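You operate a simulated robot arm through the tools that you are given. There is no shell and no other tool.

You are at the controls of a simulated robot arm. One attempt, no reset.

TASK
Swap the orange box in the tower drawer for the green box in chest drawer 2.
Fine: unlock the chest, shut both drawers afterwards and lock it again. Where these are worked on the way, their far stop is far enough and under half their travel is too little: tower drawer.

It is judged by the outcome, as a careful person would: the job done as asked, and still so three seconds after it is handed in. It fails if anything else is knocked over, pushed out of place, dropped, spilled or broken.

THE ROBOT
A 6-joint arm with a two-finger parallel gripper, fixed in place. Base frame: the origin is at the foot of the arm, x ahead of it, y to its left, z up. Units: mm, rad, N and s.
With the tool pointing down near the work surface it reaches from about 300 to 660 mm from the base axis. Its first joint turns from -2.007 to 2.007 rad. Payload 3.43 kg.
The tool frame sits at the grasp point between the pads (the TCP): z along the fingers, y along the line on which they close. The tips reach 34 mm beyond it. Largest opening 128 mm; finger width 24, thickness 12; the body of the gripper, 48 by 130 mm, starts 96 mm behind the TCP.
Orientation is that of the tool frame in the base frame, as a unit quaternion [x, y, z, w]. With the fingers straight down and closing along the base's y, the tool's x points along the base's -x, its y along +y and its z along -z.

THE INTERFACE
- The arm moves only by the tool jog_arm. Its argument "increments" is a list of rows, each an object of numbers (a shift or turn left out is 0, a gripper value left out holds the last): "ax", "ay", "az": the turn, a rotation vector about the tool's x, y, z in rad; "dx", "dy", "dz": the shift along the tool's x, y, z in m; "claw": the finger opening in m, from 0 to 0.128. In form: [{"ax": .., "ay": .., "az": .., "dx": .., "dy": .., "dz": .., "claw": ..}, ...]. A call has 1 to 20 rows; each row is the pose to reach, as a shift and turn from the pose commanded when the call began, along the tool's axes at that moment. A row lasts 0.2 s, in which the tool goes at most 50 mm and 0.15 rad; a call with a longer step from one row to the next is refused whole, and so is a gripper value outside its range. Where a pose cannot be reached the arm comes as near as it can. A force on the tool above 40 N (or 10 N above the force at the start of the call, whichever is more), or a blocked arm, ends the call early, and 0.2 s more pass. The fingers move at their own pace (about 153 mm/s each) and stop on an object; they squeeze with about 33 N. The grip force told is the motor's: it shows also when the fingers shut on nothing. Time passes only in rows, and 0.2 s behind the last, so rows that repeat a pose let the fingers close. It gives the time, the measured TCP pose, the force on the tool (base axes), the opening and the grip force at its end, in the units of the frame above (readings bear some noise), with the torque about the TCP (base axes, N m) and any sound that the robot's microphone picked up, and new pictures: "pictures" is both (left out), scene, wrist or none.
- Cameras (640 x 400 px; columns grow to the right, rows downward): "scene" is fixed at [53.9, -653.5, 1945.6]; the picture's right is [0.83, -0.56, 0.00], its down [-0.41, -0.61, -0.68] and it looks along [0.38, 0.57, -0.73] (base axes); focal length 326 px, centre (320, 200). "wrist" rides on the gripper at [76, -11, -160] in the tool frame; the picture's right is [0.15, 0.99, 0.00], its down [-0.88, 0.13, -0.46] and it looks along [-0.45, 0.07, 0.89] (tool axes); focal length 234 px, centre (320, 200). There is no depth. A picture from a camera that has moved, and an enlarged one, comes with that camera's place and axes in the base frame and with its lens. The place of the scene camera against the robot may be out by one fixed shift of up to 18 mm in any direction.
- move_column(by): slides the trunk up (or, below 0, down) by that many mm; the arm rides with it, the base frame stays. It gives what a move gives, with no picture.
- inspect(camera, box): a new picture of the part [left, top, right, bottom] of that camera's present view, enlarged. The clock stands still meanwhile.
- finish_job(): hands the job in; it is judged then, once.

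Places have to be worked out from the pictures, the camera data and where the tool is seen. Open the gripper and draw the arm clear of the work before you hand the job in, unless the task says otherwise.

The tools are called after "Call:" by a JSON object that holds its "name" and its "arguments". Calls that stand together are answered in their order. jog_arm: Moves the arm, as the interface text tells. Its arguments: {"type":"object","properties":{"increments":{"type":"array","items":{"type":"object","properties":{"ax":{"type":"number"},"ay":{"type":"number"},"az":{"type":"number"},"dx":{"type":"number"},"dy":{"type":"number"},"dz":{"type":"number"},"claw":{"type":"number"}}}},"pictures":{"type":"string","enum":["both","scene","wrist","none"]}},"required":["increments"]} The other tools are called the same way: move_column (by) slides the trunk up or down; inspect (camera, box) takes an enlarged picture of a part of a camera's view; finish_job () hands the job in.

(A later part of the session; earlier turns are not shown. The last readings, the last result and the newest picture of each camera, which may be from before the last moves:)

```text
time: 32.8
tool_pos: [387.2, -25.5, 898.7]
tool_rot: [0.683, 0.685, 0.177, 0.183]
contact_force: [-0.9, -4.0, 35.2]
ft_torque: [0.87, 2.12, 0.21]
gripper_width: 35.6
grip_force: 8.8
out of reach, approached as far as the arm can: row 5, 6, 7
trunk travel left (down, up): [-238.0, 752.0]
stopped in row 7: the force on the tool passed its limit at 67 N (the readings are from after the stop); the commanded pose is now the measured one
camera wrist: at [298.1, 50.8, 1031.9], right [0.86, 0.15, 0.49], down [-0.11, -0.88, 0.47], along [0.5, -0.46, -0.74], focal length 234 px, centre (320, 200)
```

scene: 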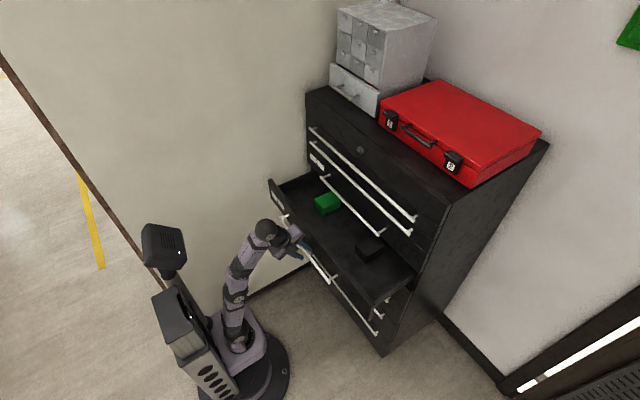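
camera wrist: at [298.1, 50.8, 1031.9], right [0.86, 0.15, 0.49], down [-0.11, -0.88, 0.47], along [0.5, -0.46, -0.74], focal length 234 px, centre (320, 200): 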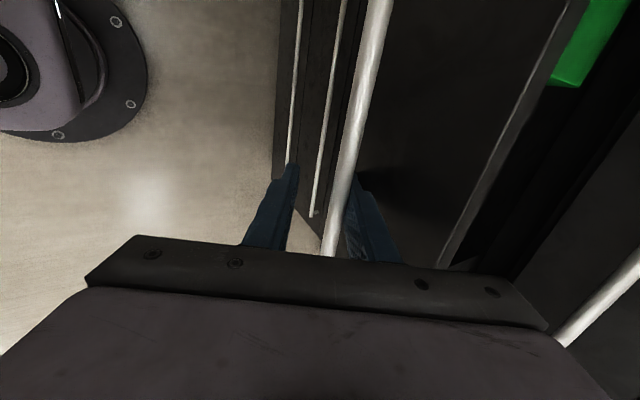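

The arm ran out of range there and sank, with the bar now deep between the fingers. I'll open a bit more to release the load, then raise the trunk in small steps so the arm works lower relative to its shoulder.

Call:
{"name": "jog_arm", "arguments": {"increments": [{"claw": 0.05}, {"claw": 0.05}], "pictures": "none"}}

Call:
{"name": "inspect", "arguments": {"camera": "scene", "box": [250, 190, 370, 290]}}

```text
time: 33.4
tool_pos: [387.7, -26.7, 895.2]
tool_rot: [0.684, 0.686, 0.173, 0.178]
contact_force: [-0.5, -1.7, 10.7]
ft_torque: [0.08, -0.15, -0.13]
gripper_width: 52.5
grip_force: 2.3
trunk travel left (down, up): [-238.0, 752.0]
```

```text
4.00 times, centred on (310, 240) of scene
camera zoom: at [53.9, -653.5, 1945.6], right [0.83, -0.56, 0.0], down [-0.41, -0.61, -0.68], along [0.38, 0.57, -0.73], focal length 1303 px, centre (360, 40)
```

zoom: 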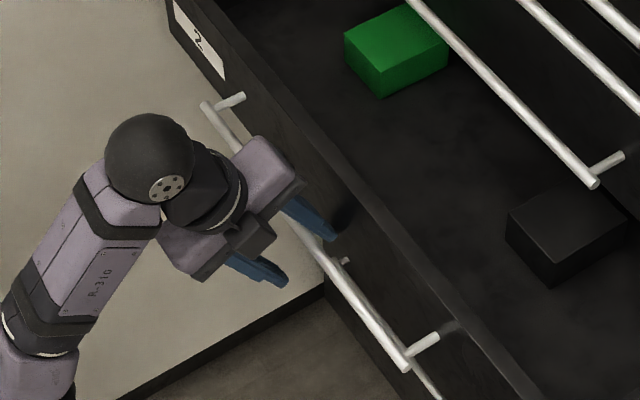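

The load has dropped, so I'll test a retreat along the tool axis.

Call:
{"name": "jog_arm", "arguments": {"increments": [{"dz": -0.015}, {"dz": -0.03}, {"dz": -0.045}], "pictures": "none"}}

Call:
{"name": "inspect", "arguments": {"camera": "scene", "box": [250, 190, 370, 290]}}

```text
time: 34.2
tool_pos: [365.5, -24.5, 899.8]
tool_rot: [0.684, 0.686, 0.174, 0.178]
contact_force: [-0.7, -0.2, 0.7]
ft_torque: [0.03, -0.02, -0.01]
gripper_width: 50.1
grip_force: 0.0
out of reach, approached as far as the arm can: row 1, 2, 3
trunk travel left (down, up): [-238.0, 752.0]
```

```text
4.00 times, centred on (310, 240) of scene
camera zoom: at [53.9, -653.5, 1945.6], right [0.83, -0.56, 0.0], down [-0.41, -0.61, -0.68], along [0.38, 0.57, -0.73], focal length 1303 px, centre (360, 40)
```

zoom: 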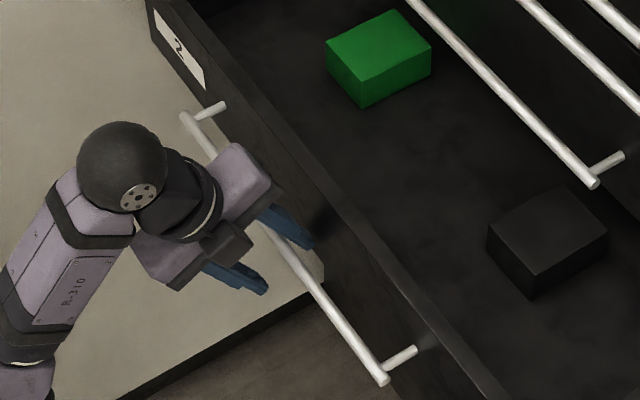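

The rear finger hooked the bar and the drawer came out a bit more, to about 210 mm, so the whole green box top is now visible. With no load on the tool, I'll shift the posture by raising the trunk 35 mm and lowering the arm by the same amount.

Call:
{"name": "move_column", "arguments": {"by": 35}}

Call:
{"name": "jog_arm", "arguments": {"increments": [{"dz": 0.015, "dy": -0.0085}, {"dz": 0.0305, "dy": -0.0172}, {"dz": 0.0305, "dy": -0.0172}], "pictures": "none"}}

Call:
{"name": "move_column", "arguments": {"by": 35}}

Call:
{"name": "jog_arm", "arguments": {"increments": [{"dz": 0.015, "dy": -0.0085}, {"dz": 0.0305, "dy": -0.0172}, {"dz": 0.0305, "dy": -0.0172}], "pictures": "wrist"}}

```text
time: 35.0
tool_pos: [364.5, -25.6, 934.8]
tool_rot: [0.683, 0.687, 0.174, 0.179]
contact_force: [0.8, -1.4, 0.0]
ft_torque: [0.0, -0.02, 0.0]
gripper_width: 49.8
grip_force: 0.1
trunk travel left (down, up): [-273.0, 717.0]
```

```text
time: 35.8
tool_pos: [365.0, -25.2, 901.2]
tool_rot: [0.684, 0.686, 0.174, 0.179]
contact_force: [-0.3, 0.0, 0.3]
ft_torque: [-0.03, -0.01, -0.02]
gripper_width: 50.0
grip_force: 0.0
trunk travel left (down, up): [-273.0, 717.0]
```

```text
time: 36.6
tool_pos: [365.2, -25.2, 934.4]
tool_rot: [0.684, 0.686, 0.174, 0.178]
contact_force: [0.4, 0.4, -0.4]
ft_torque: [0.03, 0.03, 0.0]
gripper_width: 49.9
grip_force: 0.0
trunk travel left (down, up): [-308.0, 682.0]
```

```text
time: 37.4
tool_pos: [365.1, -26.1, 900.1]
tool_rot: [0.684, 0.685, 0.174, 0.18]
contact_force: [0.3, -0.4, -0.6]
ft_torque: [-0.03, -0.01, 0.0]
gripper_width: 49.7
grip_force: 0.1
trunk travel left (down, up): [-308.0, 682.0]
camera wrist: at [278.3, 50.9, 1034.0], right [0.87, 0.15, 0.48], down [-0.11, -0.88, 0.47], along [0.49, -0.46, -0.74], focal length 234 px, centre (320, 200)
```

wrist: 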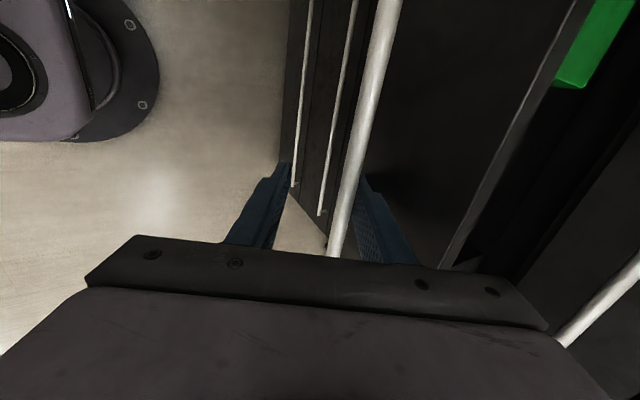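

The swap works with no contact. I'll do another 70 mm of it, then hook and pull back.

Call:
{"name": "move_column", "arguments": {"by": 35}}

Call:
{"name": "jog_arm", "arguments": {"increments": [{"dz": 0.015, "dy": -0.0085}, {"dz": 0.0305, "dy": -0.0172}, {"dz": 0.0305, "dy": -0.0172}], "pictures": "none"}}

Call:
{"name": "move_column", "arguments": {"by": 35}}

Call:
{"name": "jog_arm", "arguments": {"increments": [{"dz": 0.01, "dy": -0.005}, {"dz": 0.02, "dy": -0.01}, {"dz": 0.02, "dy": -0.01}, {"dz": 0.0102, "dy": -0.0274}, {"dz": 0.0004, "dy": -0.0448}, {"dz": -0.0094, "dy": -0.0622}], "pictures": "both"}}

```text
time: 38.1
tool_pos: [365.8, -25.3, 934.9]
tool_rot: [0.684, 0.686, 0.173, 0.177]
contact_force: [1.1, 0.2, -1.0]
ft_torque: [0.01, -0.02, 0.01]
gripper_width: 50.1
grip_force: 0.1
trunk travel left (down, up): [-343.0, 647.0]
```

```text
time: 39.0
tool_pos: [375.0, -29.4, 903.5]
tool_rot: [0.684, 0.687, 0.172, 0.177]
contact_force: [-1.0, 1.0, 0.5]
ft_torque: [0.0, -0.01, 0.02]
gripper_width: 49.8
grip_force: 0.0
out of reach, approached as far as the arm can: row 2, 3
trunk travel left (down, up): [-343.0, 647.0]
```

```text
time: 39.7
tool_pos: [375.0, -28.6, 939.9]
tool_rot: [0.684, 0.687, 0.172, 0.177]
contact_force: [-0.1, 0.5, 0.5]
ft_torque: [-0.04, -0.01, 0.01]
gripper_width: 50.0
grip_force: 0.0
trunk travel left (down, up): [-378.0, 612.0]
```

```text
time: 41.1
tool_pos: [366.4, -33.9, 950.8]
tool_rot: [0.685, 0.686, 0.172, 0.176]
contact_force: [0.2, -0.1, -0.8]
ft_torque: [0.04, -0.02, 0.0]
gripper_width: 49.8
grip_force: 0.0
out of reach, approached as far as the arm can: row 1, 2, 3, 4, 5, 6
trunk travel left (down, up): [-378.0, 612.0]
camera wrist: at [279.3, 42.1, 1085.3], right [0.87, 0.15, 0.47], down [-0.1, -0.88, 0.47], along [0.48, -0.45, -0.75], focal length 234 px, centre (320, 200)
```

scene: 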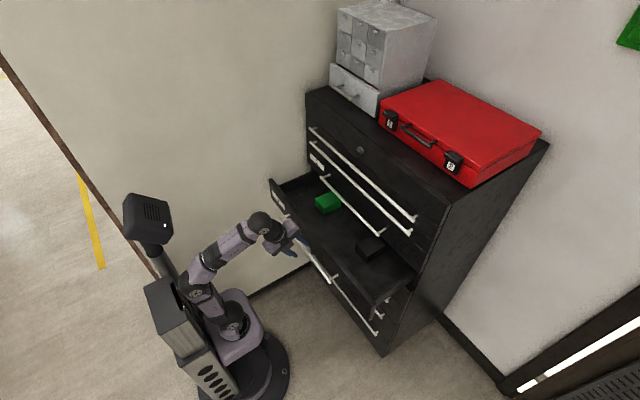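
wrist: 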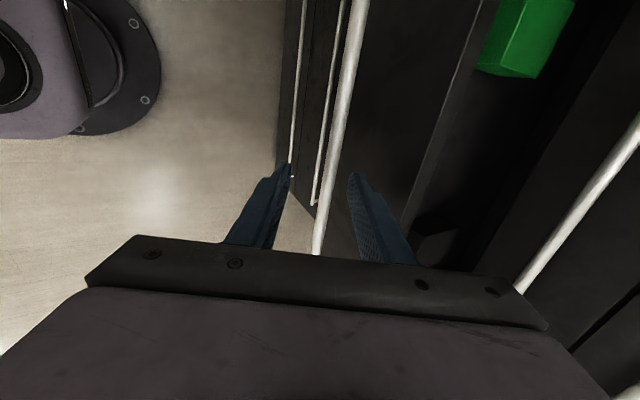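

The drawer is open about 210 mm and the tips are nearly clear of the bar. I'll lift clear with the trunk, turn the tool vertical and close the fingers, so they can drop in behind the bar and hook the drawer further out.

Call:
{"name": "move_column", "arguments": {"by": 80}}

Call:
{"name": "jog_arm", "arguments": {"increments": [{"ax": 0.12, "claw": 0.02}, {"ax": 0.24, "claw": 0.0}, {"ax": 0.36, "claw": 0.0}, {"ax": 0.5, "claw": 0.0}, {"ax": 0.5}], "pictures": "both"}}

```text
time: 42.3
tool_pos: [365.9, -34.3, 1029.3]
tool_rot: [0.684, 0.687, 0.173, 0.175]
contact_force: [0.4, 0.4, 0.0]
ft_torque: [0.01, 0.01, 0.0]
gripper_width: 50.0
grip_force: 0.1
trunk travel left (down, up): [-458.0, 532.0]
```

```text
time: 43.5
tool_pos: [360.0, -33.2, 985.1]
tool_rot: [0.707, 0.708, -0.003, 0.002]
contact_force: [0.5, -0.8, -0.6]
ft_torque: [0.04, 0.02, -0.01]
gripper_width: 0.0
grip_force: 32.7
out of reach, approached as far as the arm can: row 3, 4, 5
trunk travel left (down, up): [-458.0, 532.0]
camera wrist: at [348.1, 42.8, 1143.1], right [0.99, 0.15, 0.0], down [0.13, -0.88, 0.46], along [0.07, -0.46, -0.89], focal length 234 px, centre (320, 200)
```

scene: 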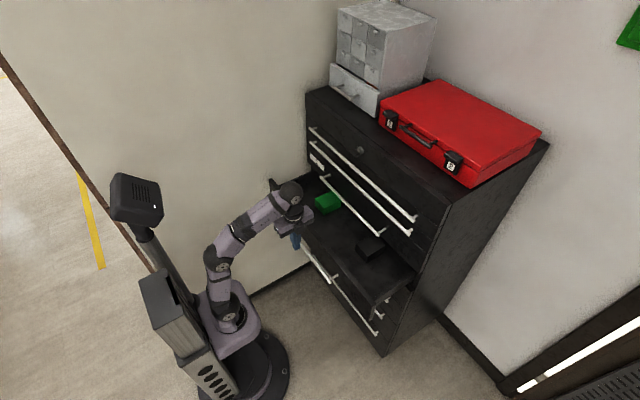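
wrist: 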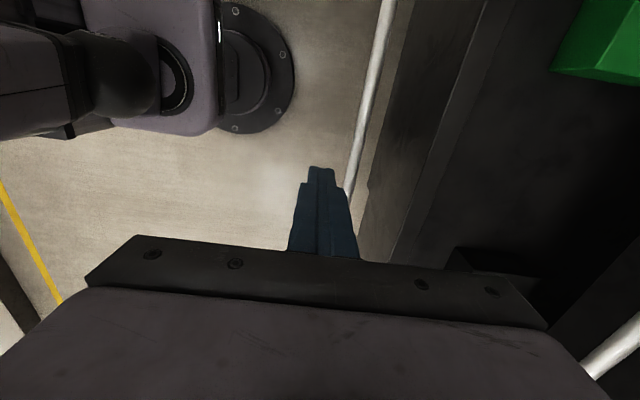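

The tool is now vertical with fingers closed at (360,-33,985). The bar measures x≈389 and the panel front ≈438, so the gap centre is ≈415. I'll go over it and lower the tips behind the bar.

Call:
{"name": "jog_arm", "arguments": {"increments": [{"dy": 0.028}, {"dy": 0.055}, {"dy": 0.055, "dz": 0.015}, {"dy": 0.055, "dz": 0.03}, {"dy": 0.055, "dz": 0.046}], "pictures": "wrist"}}

Call:
{"name": "inspect", "arguments": {"camera": "scene", "box": [260, 160, 400, 270]}}

```text
time: 44.7
tool_pos: [414.7, -36.0, 936.1]
tool_rot: [0.706, 0.708, -0.002, 0.001]
contact_force: [0.3, 0.3, 0.5]
ft_torque: [0.01, 0.0, -0.02]
gripper_width: 0.0
grip_force: 33.8
out of reach, approached as far as the arm can: row 1, 2
trunk travel left (down, up): [-458.0, 532.0]
camera wrist: at [403.2, 41.4, 1095.1], right [0.99, 0.15, 0.0], down [0.13, -0.88, 0.46], along [0.07, -0.46, -0.89], focal length 234 px, centre (320, 200)
```

wrist: 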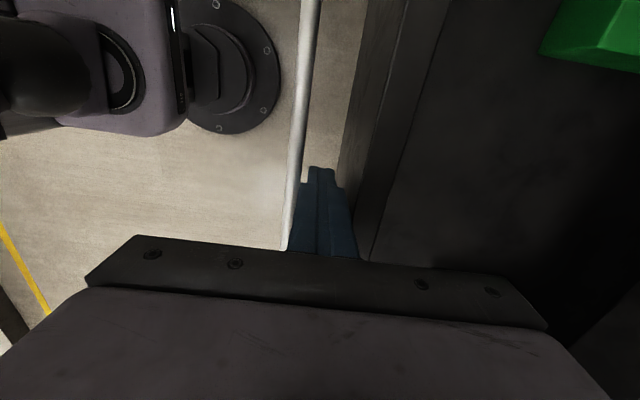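

```text
3.64 times, centred on (330, 215) of scene
camera zoom: at [53.9, -653.5, 1945.6], right [0.83, -0.56, 0.0], down [-0.41, -0.61, -0.68], along [0.38, 0.57, -0.73], focal length 1185 px, centre (284, 146)
```

zoom: 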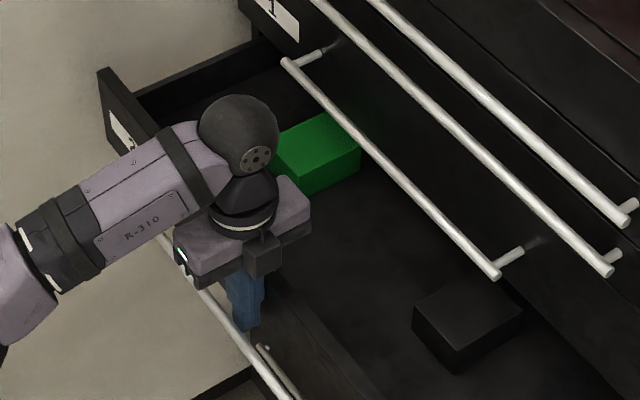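

The closed fingers are in the gap behind the bar. I'll pull toward the robot by about 100 mm.

Call:
{"name": "jog_arm", "arguments": {"increments": [{"dy": -0.012}, {"dy": -0.027}, {"dy": -0.042}, {"dy": -0.057}, {"dy": -0.072}, {"dy": -0.087}, {"dy": -0.1}, {"dy": -0.1}], "pictures": "both"}}

```text
time: 46.5
tool_pos: [312.8, -34.7, 937.1]
tool_rot: [0.707, 0.708, -0.002, 0.002]
contact_force: [-0.3, -0.5, 0.2]
ft_torque: [0.0, -0.02, 0.0]
gripper_width: 0.0
grip_force: 33.4
trunk travel left (down, up): [-458.0, 532.0]
camera wrist: at [300.9, 42.2, 1096.0], right [0.99, 0.15, 0.0], down [0.13, -0.88, 0.46], along [0.07, -0.46, -0.89], focal length 234 px, centre (320, 200)
```

scene: 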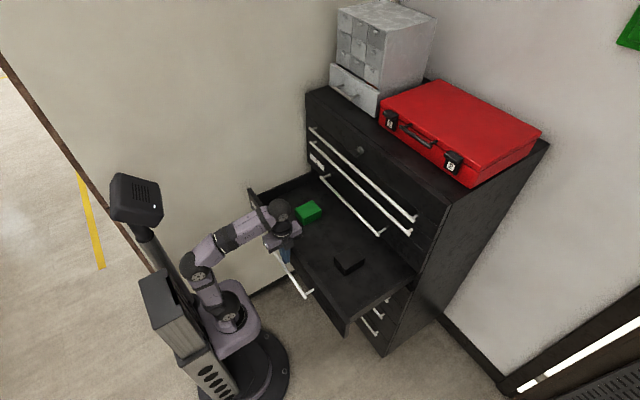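
wrist: 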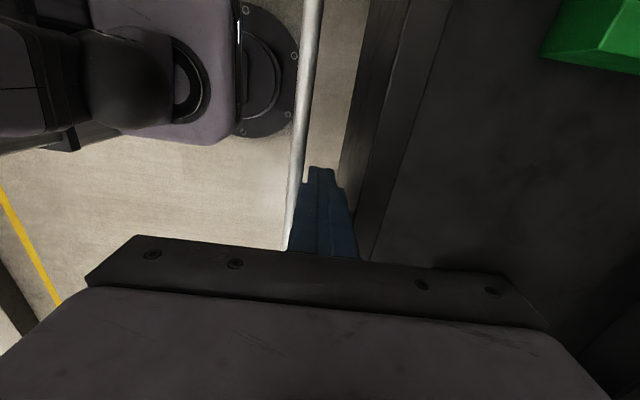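

The drawer is now about 300 mm out and the green box is fully exposed. Next is the tower drawer: I'll raise the trunk straight up to clear the bar and get to tower height.

Call:
{"name": "move_column", "arguments": {"by": 420}}

Call:
{"name": "inspect", "arguments": {"camera": "scene", "box": [0, 0, 640, 400]}}

Call:
{"name": "inspect", "arguments": {"camera": "wrist", "box": [0, 0, 640, 400]}}

```text
refused: 420 is not a number from -400 to 400
```

```text
1.00 times, centred on (320, 200) of scene (not enlarged: the box is as wide or as high as the picture)
camera zoom: at [53.9, -653.5, 1945.6], right [0.83, -0.56, 0.0], down [-0.41, -0.61, -0.68], along [0.38, 0.57, -0.73], focal length 326 px, centre (320, 200)
```

zoom: 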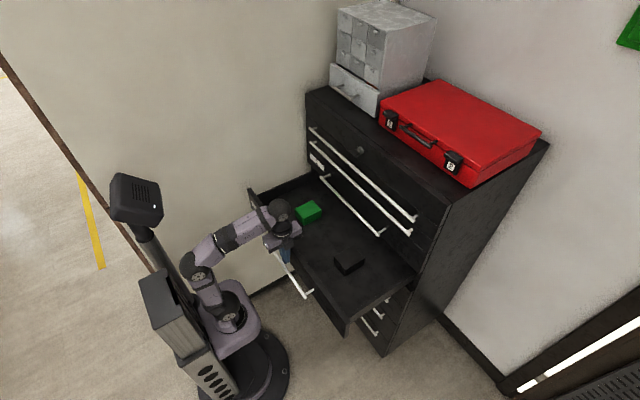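

```text
1.00 times, centred on (320, 200) of wrist (not enlarged: the box is as wide or as high as the picture)
camera zoom: at [300.9, 42.2, 1096.0], right [0.99, 0.15, 0.0], down [0.13, -0.88, 0.46], along [0.07, -0.46, -0.89], focal length 234 px, centre (320, 200)
```

zoom: 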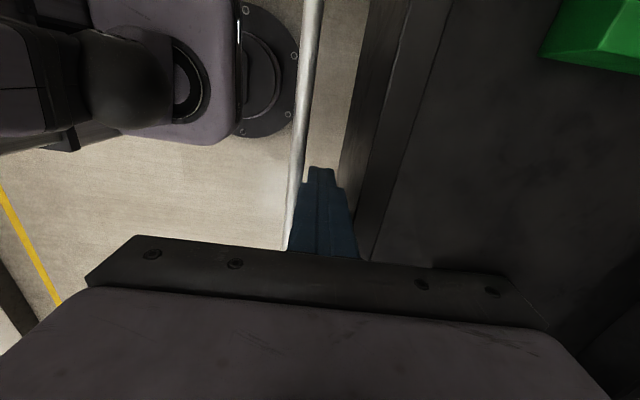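

The column step is limited to 400 mm. The arm base plate edge (x≈150) stays well clear of the drawer bar (x≈289), so I'll raise 400.

Call:
{"name": "move_column", "arguments": {"by": 400}}

Call:
{"name": "jog_arm", "arguments": {"increments": [{"ax": -0.14, "dy": 0.02, "dx": 0.015, "dz": -0.01}, {"ax": -0.28, "dy": 0.04, "dx": 0.03, "dz": -0.02}, {"ax": -0.42, "dy": 0.06, "dx": 0.045, "dz": -0.03}, {"ax": -0.56, "dy": 0.08, "dx": 0.06, "dz": -0.04}, {"ax": -0.7, "dy": 0.1, "dx": 0.075, "dz": -0.05}, {"ax": -0.84, "dy": 0.12, "dx": 0.09, "dz": -0.05}, {"ax": -0.98, "dy": 0.14, "dx": 0.105, "dz": -0.05}, {"ax": -1.12, "dy": 0.16, "dx": 0.12, "dz": -0.05}, {"ax": -1.26, "dy": 0.18, "dx": 0.135, "dz": -0.05}, {"ax": -1.4, "dy": 0.2, "dx": 0.15, "dz": -0.05}, {"ax": -1.4, "dy": 0.2, "dx": 0.15, "dz": -0.05}], "pictures": "both"}}

```text
time: 50.3
tool_pos: [311.7, -34.2, 1336.3]
tool_rot: [0.707, 0.707, -0.003, 0.002]
contact_force: [0.3, -0.6, -0.4]
ft_torque: [0.01, 0.0, -0.01]
gripper_width: 0.0
grip_force: 33.2
trunk travel left (down, up): [-858.0, 132.0]
```

```text
time: 52.7
tool_pos: [527.2, 112.3, 1420.3]
tool_rot: [0.541, 0.552, 0.447, 0.45]
contact_force: [-0.4, 0.4, -0.3]
ft_torque: [-0.01, 0.0, -0.01]
gripper_width: 0.1
grip_force: 32.8
out of reach, approached as far as the arm can: row 3, 4, 5, 6, 7, 8, 9, 10, 11
trunk travel left (down, up): [-858.0, 132.0]
camera wrist: at [367.8, 187.9, 1439.4], right [0.19, 0.16, 0.97], down [-0.42, -0.88, 0.23], along [0.89, -0.45, -0.1], focal length 234 px, centre (320, 200)
```

scene: 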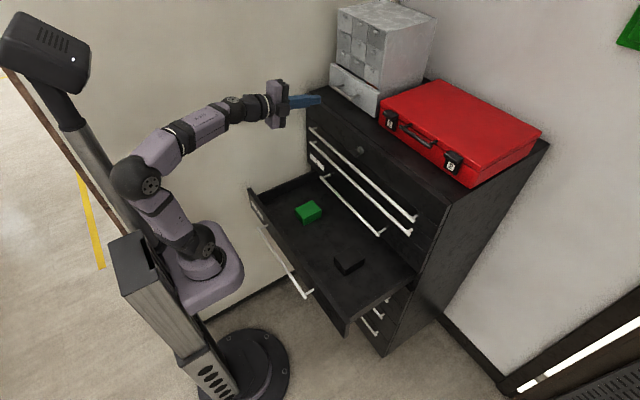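
wrist: 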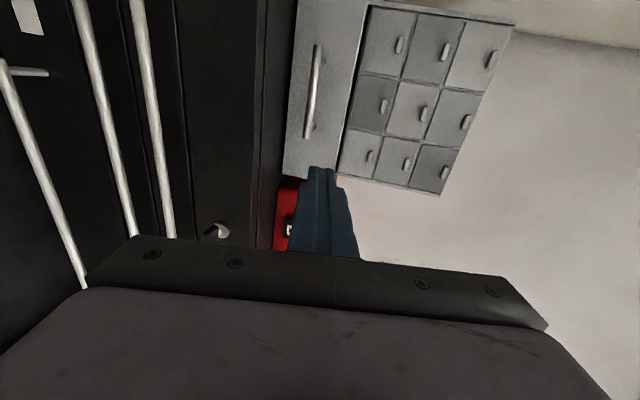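

The tower drawer handle works out at x≈685–700, y≈115..228, z≈1368. I'll level the tool, open the fingers to 35 mm and move to about 90 mm short of it.

Call:
{"name": "jog_arm", "arguments": {"increments": [{"ax": -0.06, "dz": 0.02, "dy": -0.01, "dx": 0.016, "claw": 0.035}, {"ax": -0.12, "dz": 0.04, "dy": -0.02, "dx": 0.032}, {"ax": -0.18, "dz": 0.06, "dy": -0.03, "dx": 0.048}, {"ax": -0.18, "dz": 0.08, "dy": -0.0388, "dx": 0.063}, {"ax": -0.18, "dz": 0.08, "dy": -0.0388, "dx": 0.063}], "pictures": "both"}}

Call:
{"name": "inspect", "arguments": {"camera": "scene", "box": [290, 50, 400, 130]}}

```text
time: 53.9
tool_pos: [611.4, 167.7, 1492.5]
tool_rot: [0.508, 0.524, 0.479, 0.488]
contact_force: [-1.2, -0.4, 0.1]
ft_torque: [-0.01, 0.02, 0.02]
gripper_width: 34.9
grip_force: 0.1
out of reach, approached as far as the arm can: row 1, 2, 3, 4, 5
trunk travel left (down, up): [-858.0, 132.0]
camera wrist: at [450.7, 242.9, 1488.6], right [0.06, 0.17, 0.98], down [-0.44, -0.88, 0.18], along [0.9, -0.44, 0.02], focal length 234 px, centre (320, 200)
```

scene: 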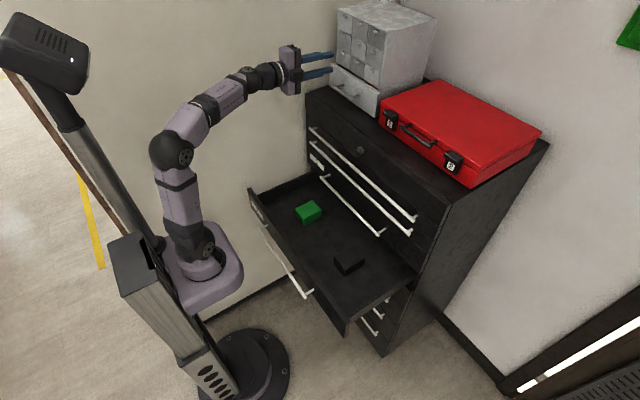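
wrist: 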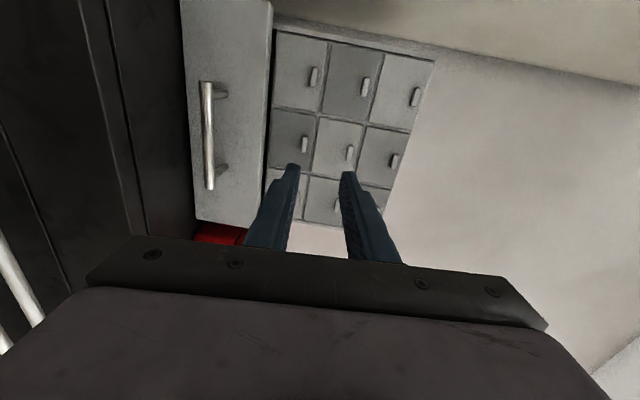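

```text
5.00 times, centred on (345, 90) of scene
camera zoom: at [53.9, -653.5, 1945.6], right [0.83, -0.56, 0.0], down [-0.41, -0.61, -0.68], along [0.38, 0.57, -0.73], focal length 1629 px, centre (195, 750)
```

zoom: 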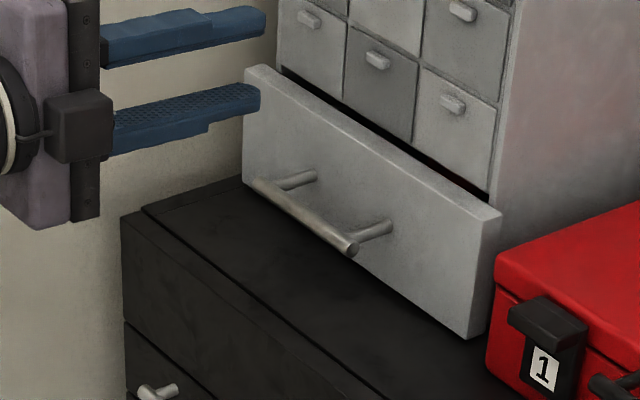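

The arm ended higher, at z≈1492, since my target posture wasn't reachable, but this pose itself is good. I'll use the trunk to come down 110 mm instead.

Call:
{"name": "move_column", "arguments": {"by": -110}}

Call:
{"name": "jog_arm", "arguments": {"increments": [{"ax": -0.03}, {"ax": -0.05}], "pictures": "wrist"}}

Call:
{"name": "inspect", "arguments": {"camera": "scene", "box": [290, 50, 400, 130]}}

```text
time: 55.4
tool_pos: [614.0, 168.5, 1379.5]
tool_rot: [0.507, 0.525, 0.479, 0.488]
contact_force: [-0.1, 0.6, 0.2]
ft_torque: [0.01, 0.02, -0.01]
gripper_width: 35.1
grip_force: 0.1
trunk travel left (down, up): [-748.0, 242.0]
```

```text
time: 56.0
tool_pos: [615.2, 168.6, 1390.3]
tool_rot: [0.502, 0.52, 0.484, 0.494]
contact_force: [0.3, -0.1, 0.0]
ft_torque: [0.01, 0.0, 0.02]
gripper_width: 34.7
grip_force: 0.0
out of reach, approached as far as the arm can: row 1, 2
trunk travel left (down, up): [-748.0, 242.0]
camera wrist: at [454.8, 243.4, 1384.8], right [0.04, 0.17, 0.98], down [-0.44, -0.88, 0.17], along [0.9, -0.44, 0.04], focal length 234 px, centre (320, 200)
```

wrist: 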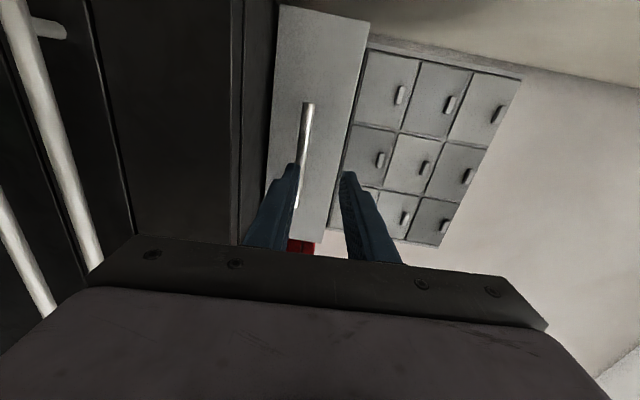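

```text
5.00 times, centred on (345, 90) of scene
camera zoom: at [53.9, -653.5, 1945.6], right [0.83, -0.56, 0.0], down [-0.41, -0.61, -0.68], along [0.38, 0.57, -0.73], focal length 1629 px, centre (195, 750)
```

zoom: 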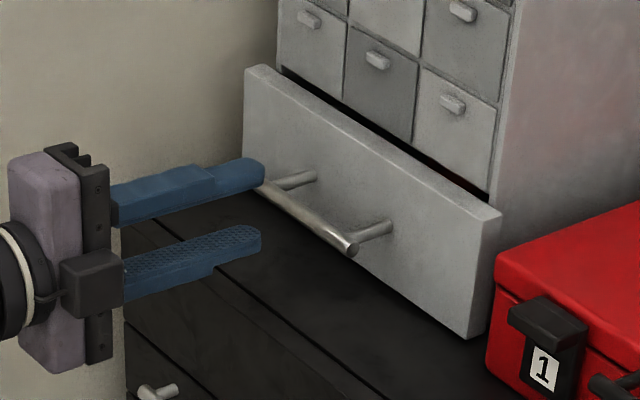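

The bar centre measures (700, 169, 1366), the drawer panel spans z≈1327–1418 and the chest top is ≈1325. I'll narrow the fingers to 28 mm, drop 24 mm with the trunk and advance.

Call:
{"name": "move_column", "arguments": {"by": -24}}

Call:
{"name": "jog_arm", "arguments": {"increments": [{"claw": 0.028}, {"dz": 0.02, "claw": 0.028}, {"dz": 0.03}, {"dz": 0.03}], "pictures": "wrist"}}

Call:
{"name": "inspect", "arguments": {"camera": "scene", "box": [300, 60, 380, 120]}}

```text
time: 56.7
tool_pos: [614.5, 168.9, 1366.2]
tool_rot: [0.502, 0.52, 0.484, 0.494]
contact_force: [-0.5, 0.0, 0.3]
ft_torque: [0.01, 0.01, 0.03]
gripper_width: 35.1
grip_force: 0.0
trunk travel left (down, up): [-724.0, 266.0]
```

```text
time: 57.7
tool_pos: [645.5, 169.3, 1365.4]
tool_rot: [0.502, 0.519, 0.484, 0.494]
contact_force: [0.8, -1.0, 0.5]
ft_torque: [-0.01, 0.01, 0.01]
gripper_width: 28.2
grip_force: 0.0
trunk travel left (down, up): [-724.0, 266.0]
camera wrist: at [484.2, 242.7, 1360.2], right [0.04, 0.17, 0.98], down [-0.44, -0.88, 0.17], along [0.9, -0.44, 0.04], focal length 234 px, centre (320, 200)
```

wrist: 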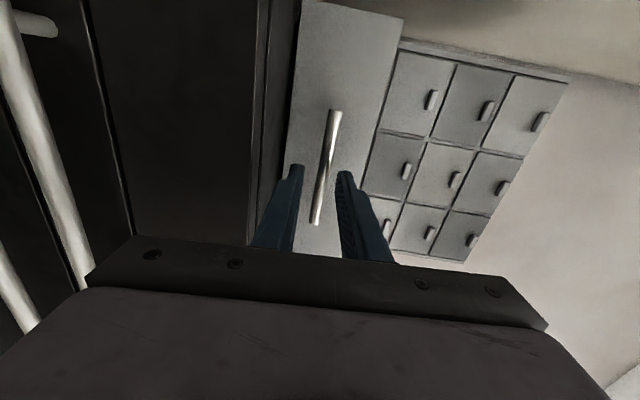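

```text
6.67 times, centred on (340, 90) of scene
camera zoom: at [53.9, -653.5, 1945.6], right [0.83, -0.56, 0.0], down [-0.41, -0.61, -0.68], along [0.38, 0.57, -0.73], focal length 2172 px, centre (187, 933)
```

zoom: 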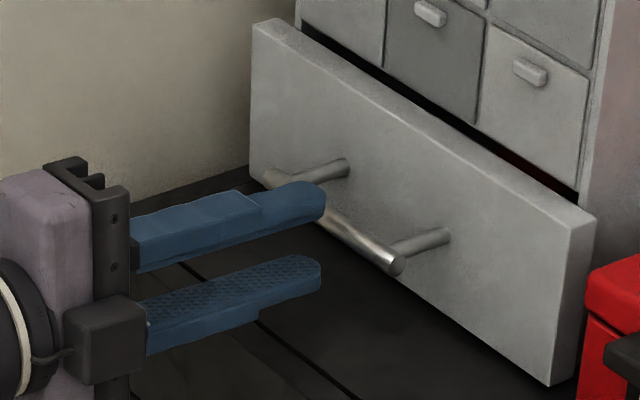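

The bar is lined up between the fingers, about 4 mm above centre. I'll advance 45 mm with a slight upward correction and close.

Call:
{"name": "jog_arm", "arguments": {"increments": [{"dz": 0.015, "dy": 0.003}, {"dz": 0.03, "dy": 0.005}, {"dz": 0.045, "dy": 0.006}, {"dz": 0.045, "dy": 0.006, "claw": 0.014}, {"dz": 0.045, "dy": 0.006, "claw": 0.0}, {"dz": 0.045, "dy": 0.006, "claw": 0.0}], "pictures": "wrist"}}

Call:
{"name": "inspect", "arguments": {"camera": "scene", "box": [300, 60, 380, 120]}}

```text
time: 59.1
tool_pos: [693.0, 168.1, 1367.2]
tool_rot: [0.502, 0.521, 0.484, 0.492]
contact_force: [-2.5, -0.1, -11.0]
ft_torque: [1.23, -0.07, -0.06]
gripper_width: 12.1
grip_force: 44.9
trunk travel left (down, up): [-724.0, 266.0]
camera wrist: at [532.0, 244.0, 1362.4], right [0.05, 0.17, 0.98], down [-0.44, -0.88, 0.17], along [0.9, -0.44, 0.04], focal length 234 px, centre (320, 200)
```

wrist: 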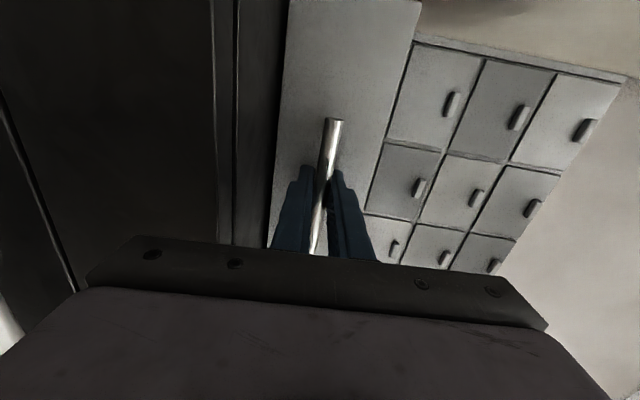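

```text
6.67 times, centred on (340, 90) of scene
camera zoom: at [53.9, -653.5, 1945.6], right [0.83, -0.56, 0.0], down [-0.41, -0.61, -0.68], along [0.38, 0.57, -0.73], focal length 2172 px, centre (187, 933)
```

zoom: 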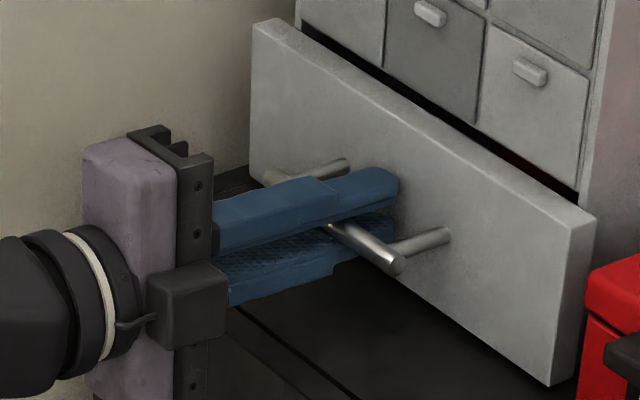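

The bar is gripped at 12.1 mm. I'll pull gently by 60 mm, easing 2 mm down.

Call:
{"name": "jog_arm", "arguments": {"increments": [{"dz": -0.01, "dy": -0.002}, {"dz": -0.022, "dy": -0.003}, {"dz": -0.034, "dy": -0.0035}, {"dz": -0.046, "dy": -0.004}, {"dz": -0.058, "dy": -0.0045}, {"dz": -0.058, "dy": -0.0045}], "pictures": "scene"}}

Call:
{"name": "inspect", "arguments": {"camera": "scene", "box": [290, 0, 450, 110]}}

```text
time: 60.5
tool_pos: [632.9, 170.4, 1367.4]
tool_rot: [0.501, 0.519, 0.485, 0.494]
contact_force: [-0.5, -0.7, 5.1]
ft_torque: [1.1, -0.03, 0.13]
gripper_width: 11.8
grip_force: 45.3
trunk travel left (down, up): [-724.0, 266.0]
```

scene: 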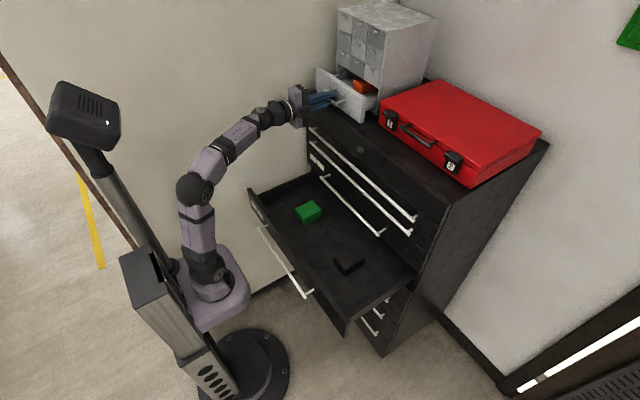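

```text
3.64 times, centred on (370, 55) of scene
camera zoom: at [53.9, -653.5, 1945.6], right [0.83, -0.56, 0.0], down [-0.41, -0.61, -0.68], along [0.38, 0.57, -0.73], focal length 1185 px, centre (138, 727)
```

zoom: 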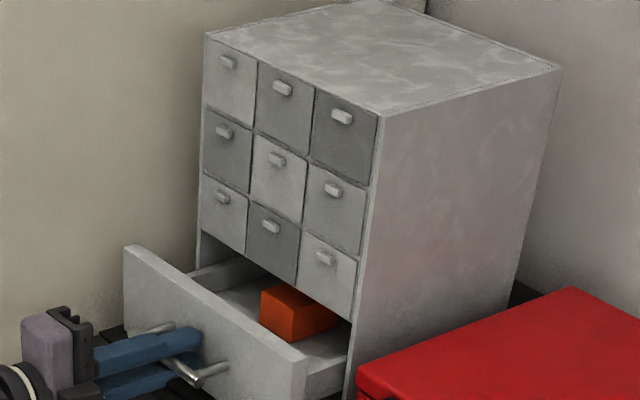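

The drawer opens freely and the orange box is visible inside. I'll keep pulling in smaller steps toward the stop.

Call:
{"name": "jog_arm", "arguments": {"increments": [{"dz": -0.01, "dy": 0.0005}, {"dz": -0.02}, {"dz": -0.03}, {"dz": -0.04, "dy": -0.0005}, {"dz": -0.05, "dy": -0.001}, {"dz": -0.06, "dy": -0.0015}, {"dz": -0.06, "dy": -0.0015}], "pictures": "scene"}}

Call:
{"name": "inspect", "arguments": {"camera": "scene", "box": [290, 0, 450, 110]}}

```text
time: 62.1
tool_pos: [572.7, 169.3, 1368.2]
tool_rot: [0.502, 0.523, 0.483, 0.492]
contact_force: [-1.0, 7.3, -4.1]
ft_torque: [1.1, -0.05, 0.49]
gripper_width: 12.3
grip_force: 44.9
trunk travel left (down, up): [-724.0, 266.0]
```

scene: 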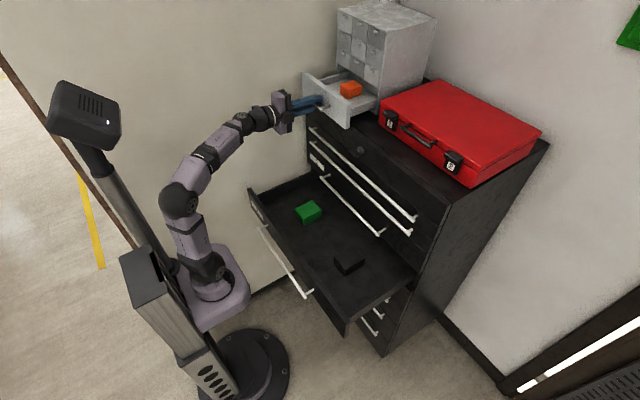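

```text
3.64 times, centred on (370, 55) of scene
camera zoom: at [53.9, -653.5, 1945.6], right [0.83, -0.56, 0.0], down [-0.41, -0.61, -0.68], along [0.38, 0.57, -0.73], focal length 1185 px, centre (138, 727)
```

zoom: 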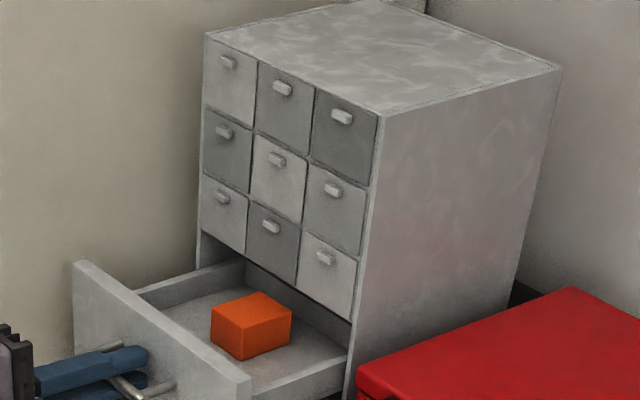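

The drawer is out about 120 mm and its back is nearing the tower face. I'll keep pulling gently for the stop.

Call:
{"name": "jog_arm", "arguments": {"increments": [{"dz": -0.008, "dy": -0.0005}, {"dz": -0.016, "dy": -0.001}, {"dz": -0.024, "dy": -0.0015}, {"dz": -0.032, "dy": -0.002}, {"dz": -0.04, "dy": -0.0025}], "pictures": "scene"}}

Call:
{"name": "inspect", "arguments": {"camera": "scene", "box": [290, 0, 450, 110]}}

```text
time: 63.3
tool_pos: [538.8, 168.7, 1368.4]
tool_rot: [0.502, 0.524, 0.48, 0.493]
contact_force: [23.9, 10.0, -0.5]
ft_torque: [1.09, 0.0, 0.08]
gripper_width: 11.9
grip_force: 44.8
trunk travel left (down, up): [-724.0, 266.0]
```

scene: 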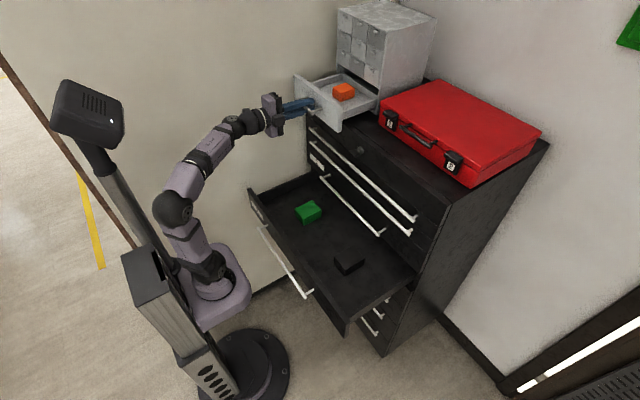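

```text
3.64 times, centred on (370, 55) of scene
camera zoom: at [53.9, -653.5, 1945.6], right [0.83, -0.56, 0.0], down [-0.41, -0.61, -0.68], along [0.38, 0.57, -0.73], focal length 1185 px, centre (138, 727)
```

zoom: 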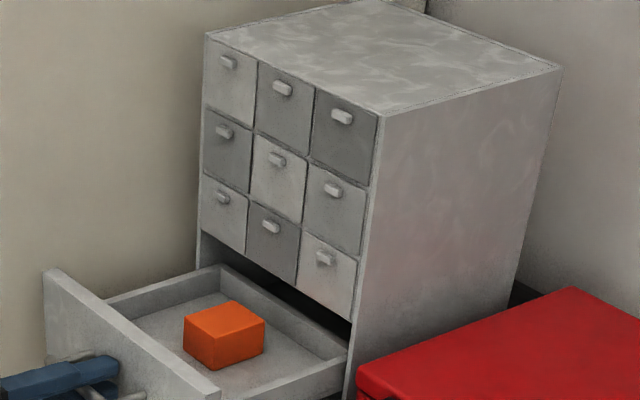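

The drawer is at its far stop, with 24 N of pull at x≈539 and the tower not moved. I'll relax, open the fingers and back off carefully.

Call:
{"name": "jog_arm", "arguments": {"increments": [{"dz": 0.005}, {"dz": 0.005, "claw": 0.03}, {"dz": 0.005, "claw": 0.034}, {"dz": -0.01, "claw": 0.034}], "pictures": "none"}}

```text
time: 64.3
tool_pos: [522.4, 165.8, 1370.2]
tool_rot: [0.501, 0.522, 0.482, 0.493]
contact_force: [0.3, 0.0, -0.1]
ft_torque: [0.02, -0.03, -0.01]
gripper_width: 34.0
grip_force: 0.0
trunk travel left (down, up): [-724.0, 266.0]
```

Clear so far, so I'll continue back 30 mm.

Call:
{"name": "jog_arm", "arguments": {"increments": [{"dz": -0.01}, {"dz": -0.02}, {"dz": -0.03}], "pictures": "both"}}

```text
time: 65.1
tool_pos: [492.9, 168.6, 1369.9]
tool_rot: [0.502, 0.522, 0.482, 0.492]
contact_force: [0.7, 0.4, 0.1]
ft_torque: [-0.02, 0.02, -0.02]
gripper_width: 34.2
grip_force: 0.0
trunk travel left (down, up): [-724.0, 266.0]
camera wrist: at [331.3, 242.1, 1364.6], right [0.05, 0.18, 0.98], down [-0.44, -0.88, 0.18], along [0.9, -0.44, 0.04], focal length 234 px, centre (320, 200)
```

scene: 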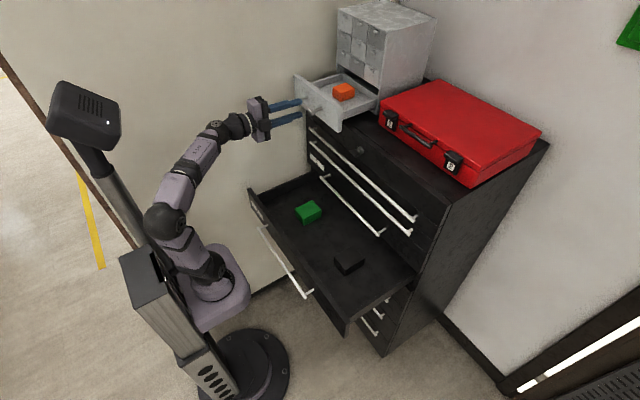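
wrist: 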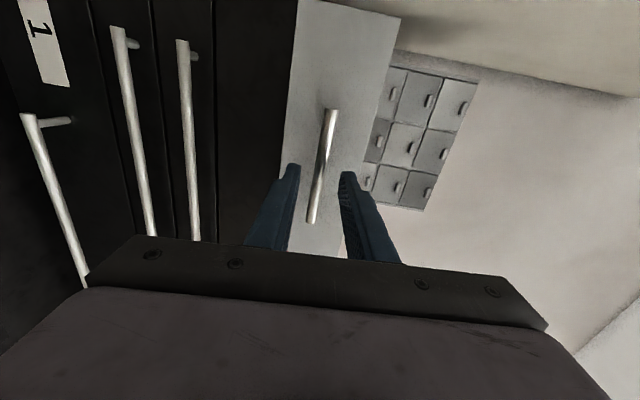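

Now for the orange box: it sits around x≈720, y≈180, too far for a vertical tool, so I'll use a ~60° pitched tool closing along y. First I raise the trunk to clear and roll the gripper back -90°.

Call:
{"name": "move_column", "arguments": {"by": 200}}

Call:
{"name": "jog_arm", "arguments": {"increments": [{"az": -0.131}, {"az": -0.262}, {"az": -0.393}, {"az": -0.524}, {"az": -0.655}, {"az": -0.786}, {"az": -0.917}, {"az": -1.048}, {"az": -1.179}, {"az": -1.31}, {"az": -1.441}, {"az": -1.571}], "pictures": "none"}}

Call:
{"name": "jog_arm", "arguments": {"increments": [{"ay": 0.131}, {"ay": 0.262}, {"ay": 0.393}, {"ay": 0.524}, {"ay": 0.655}, {"ay": 0.786}, {"ay": 0.917}, {"ay": 1.0}, {"ay": 1.0, "claw": 0.1}], "pictures": "both"}}

```text
time: 67.2
tool_pos: [493.1, 166.4, 1571.7]
tool_rot: [0.502, 0.522, 0.483, 0.493]
contact_force: [0.8, -0.4, 0.2]
ft_torque: [-0.03, 0.02, -0.01]
gripper_width: 33.9
grip_force: 0.0
trunk travel left (down, up): [-924.0, 66.0]
```

```text
time: 69.8
tool_pos: [492.7, 168.1, 1571.1]
tool_rot: [-0.016, 0.724, -0.007, 0.69]
contact_force: [0.0, 0.3, -0.7]
ft_torque: [0.0, -0.04, -0.03]
gripper_width: 34.2
grip_force: 0.1
trunk travel left (down, up): [-924.0, 66.0]
```

```text
time: 71.8
tool_pos: [471.5, 160.1, 1531.0]
tool_rot: [-0.01, 0.966, -0.014, 0.257]
contact_force: [0.3, -0.7, 0.6]
ft_torque: [0.02, 0.02, 0.01]
gripper_width: 99.9
grip_force: 0.0
out of reach, approached as far as the arm can: row 7, 8, 9
trunk travel left (down, up): [-924.0, 66.0]
camera wrist: at [325.2, 151.6, 1632.7], right [-0.14, 0.98, -0.1], down [0.54, 0.16, 0.83], along [0.83, 0.06, -0.55], focal length 234 px, centre (320, 200)
```

scene: 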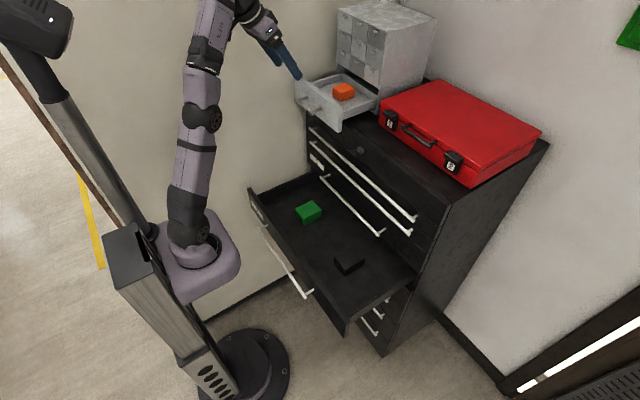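
wrist: 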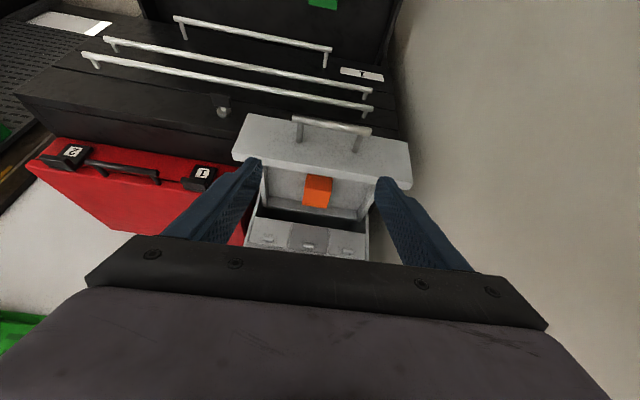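

I get a good view of the open tower drawer with the orange box inside. I'll zoom in to measure it.

Call:
{"name": "inspect", "arguments": {"camera": "wrist", "box": [230, 110, 420, 240]}}

Call:
{"name": "inspect", "arguments": {"camera": "scene", "box": [290, 60, 400, 140]}}

```text
3.08 times, centred on (325, 175) of wrist
camera zoom: at [325.2, 151.6, 1632.7], right [-0.14, 0.98, -0.1], down [0.54, 0.16, 0.83], along [0.83, 0.06, -0.55], focal length 720 px, centre (305, 277)
```

zoom: 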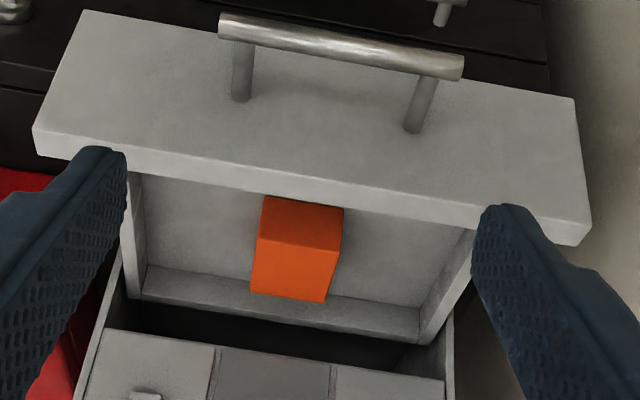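

```text
5.00 times, centred on (345, 100) of scene
camera zoom: at [53.9, -653.5, 1945.6], right [0.83, -0.56, 0.0], down [-0.41, -0.61, -0.68], along [0.38, 0.57, -0.73], focal length 1629 px, centre (195, 700)
```

zoom: 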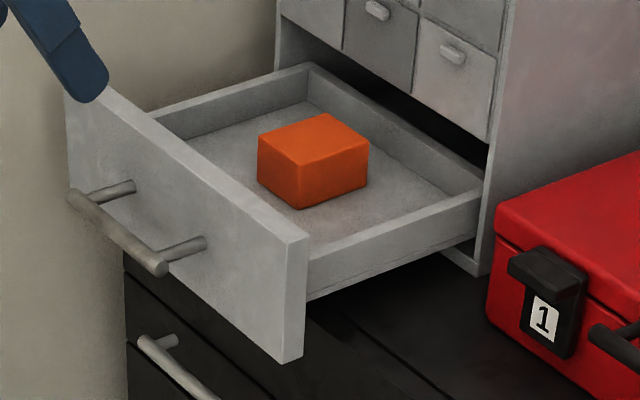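

The orange box measures x 686–748, y 146–198, z 1337–1372, with its centre at (717,172). I'll move to a standoff 110 mm back along the tool axis from the grasp pose, squaring the tool up slightly.

Call:
{"name": "jog_arm", "arguments": {"increments": [{"dz": 0.023, "dx": -0.021, "dy": 0.002, "ax": -0.005, "az": 0.006}, {"dz": 0.046, "dx": -0.042, "dy": 0.004, "ax": -0.01, "az": 0.012}, {"dz": 0.069, "dx": -0.063, "dy": 0.006, "ax": -0.015, "az": 0.018}, {"dz": 0.092, "dx": -0.084, "dy": 0.008, "ax": -0.022, "az": 0.026}, {"dz": 0.115, "dx": -0.105, "dy": 0.01, "ax": -0.022, "az": 0.026}, {"dz": 0.138, "dx": -0.126, "dy": 0.012, "ax": -0.022, "az": 0.026}, {"dz": 0.138, "dx": -0.126, "dy": 0.012, "ax": -0.022, "az": 0.026}], "pictures": "both"}}

```text
time: 73.4
tool_pos: [603.0, 158.1, 1432.2]
tool_rot: [0.001, 0.966, 0.0, 0.259]
contact_force: [0.0, 0.2, -0.3]
ft_torque: [0.02, -0.04, 0.0]
gripper_width: 100.0
grip_force: 0.2
out of reach, approached as far as the arm can: row 1, 2, 3, 4, 5, 6, 7
trunk travel left (down, up): [-924.0, 66.0]
camera wrist: at [456.8, 146.6, 1533.6], right [-0.13, 0.99, -0.07], down [0.53, 0.13, 0.84], along [0.84, 0.07, -0.55], focal length 234 px, centre (320, 200)
```

scene: 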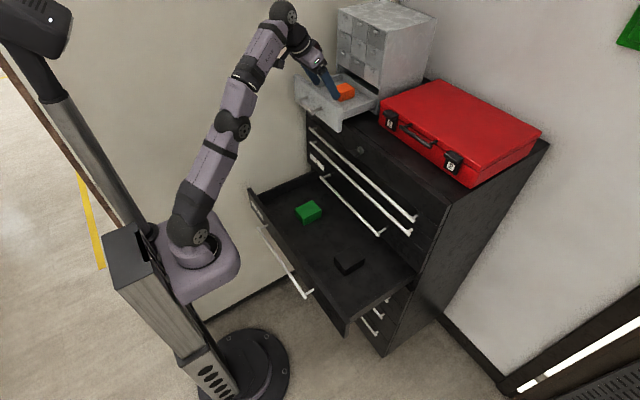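
wrist: 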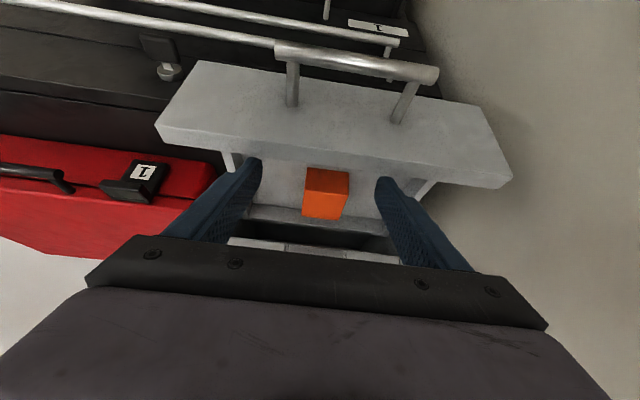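

The arm was stretched to its limit at the previous standoff, so I'll raise the trunk its last 66 mm. I'll also use a shallower 50° pitch, which brings the wrist closer, and go to a new standoff above the box.

Call:
{"name": "move_column", "arguments": {"by": 66}}

Call:
{"name": "jog_arm", "arguments": {"increments": [{"ay": -0.04, "dz": 0.0, "dx": -0.01, "dy": 0.003}, {"ay": -0.08, "dz": 0.02, "dx": -0.01, "dy": 0.006}, {"ay": -0.12, "dz": 0.04, "dx": -0.01, "dy": 0.01}, {"ay": -0.174, "dz": 0.058, "dx": -0.01, "dy": 0.014}, {"ay": -0.174, "dz": 0.075, "dx": -0.0093, "dy": 0.014}, {"ay": -0.174, "dz": 0.075, "dx": -0.0093, "dy": 0.014}], "pictures": "both"}}

```text
time: 74.5
tool_pos: [604.1, 157.1, 1498.4]
tool_rot: [0.001, 0.966, 0.001, 0.258]
contact_force: [0.7, 0.5, 0.1]
ft_torque: [0.02, 0.03, 0.01]
gripper_width: 99.9
grip_force: 0.0
trunk travel left (down, up): [-990.0, 0.0]
```

```text
time: 75.9
tool_pos: [649.5, 171.7, 1437.9]
tool_rot: [0.001, 0.94, 0.0, 0.342]
contact_force: [0.2, -0.6, 0.7]
ft_torque: [0.03, -0.04, 0.0]
gripper_width: 100.3
grip_force: 0.1
trunk travel left (down, up): [-990.0, 0.0]
camera wrist: at [487.7, 159.9, 1512.5], right [-0.11, 0.99, -0.09], down [0.38, 0.13, 0.92], along [0.92, 0.07, -0.39], focal length 234 px, centre (320, 200)
```

scene: 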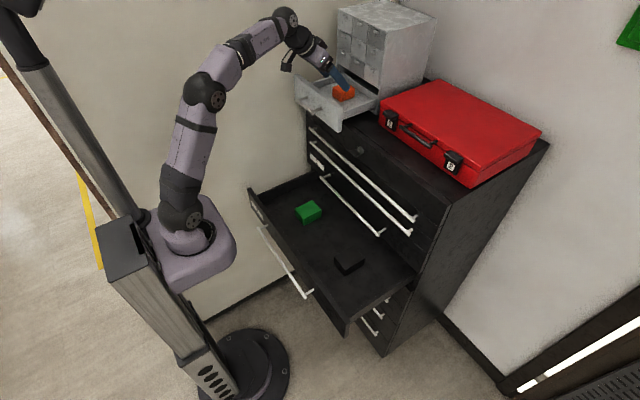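
wrist: 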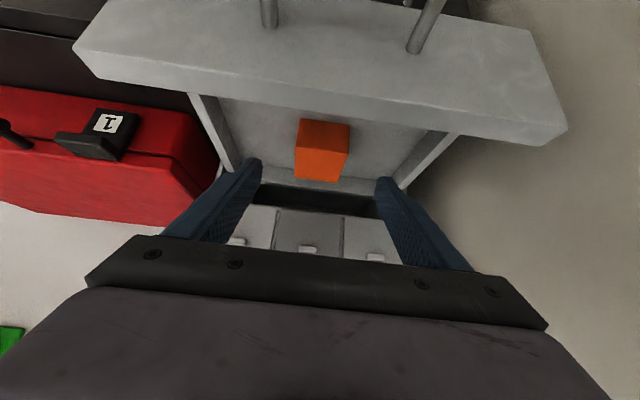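

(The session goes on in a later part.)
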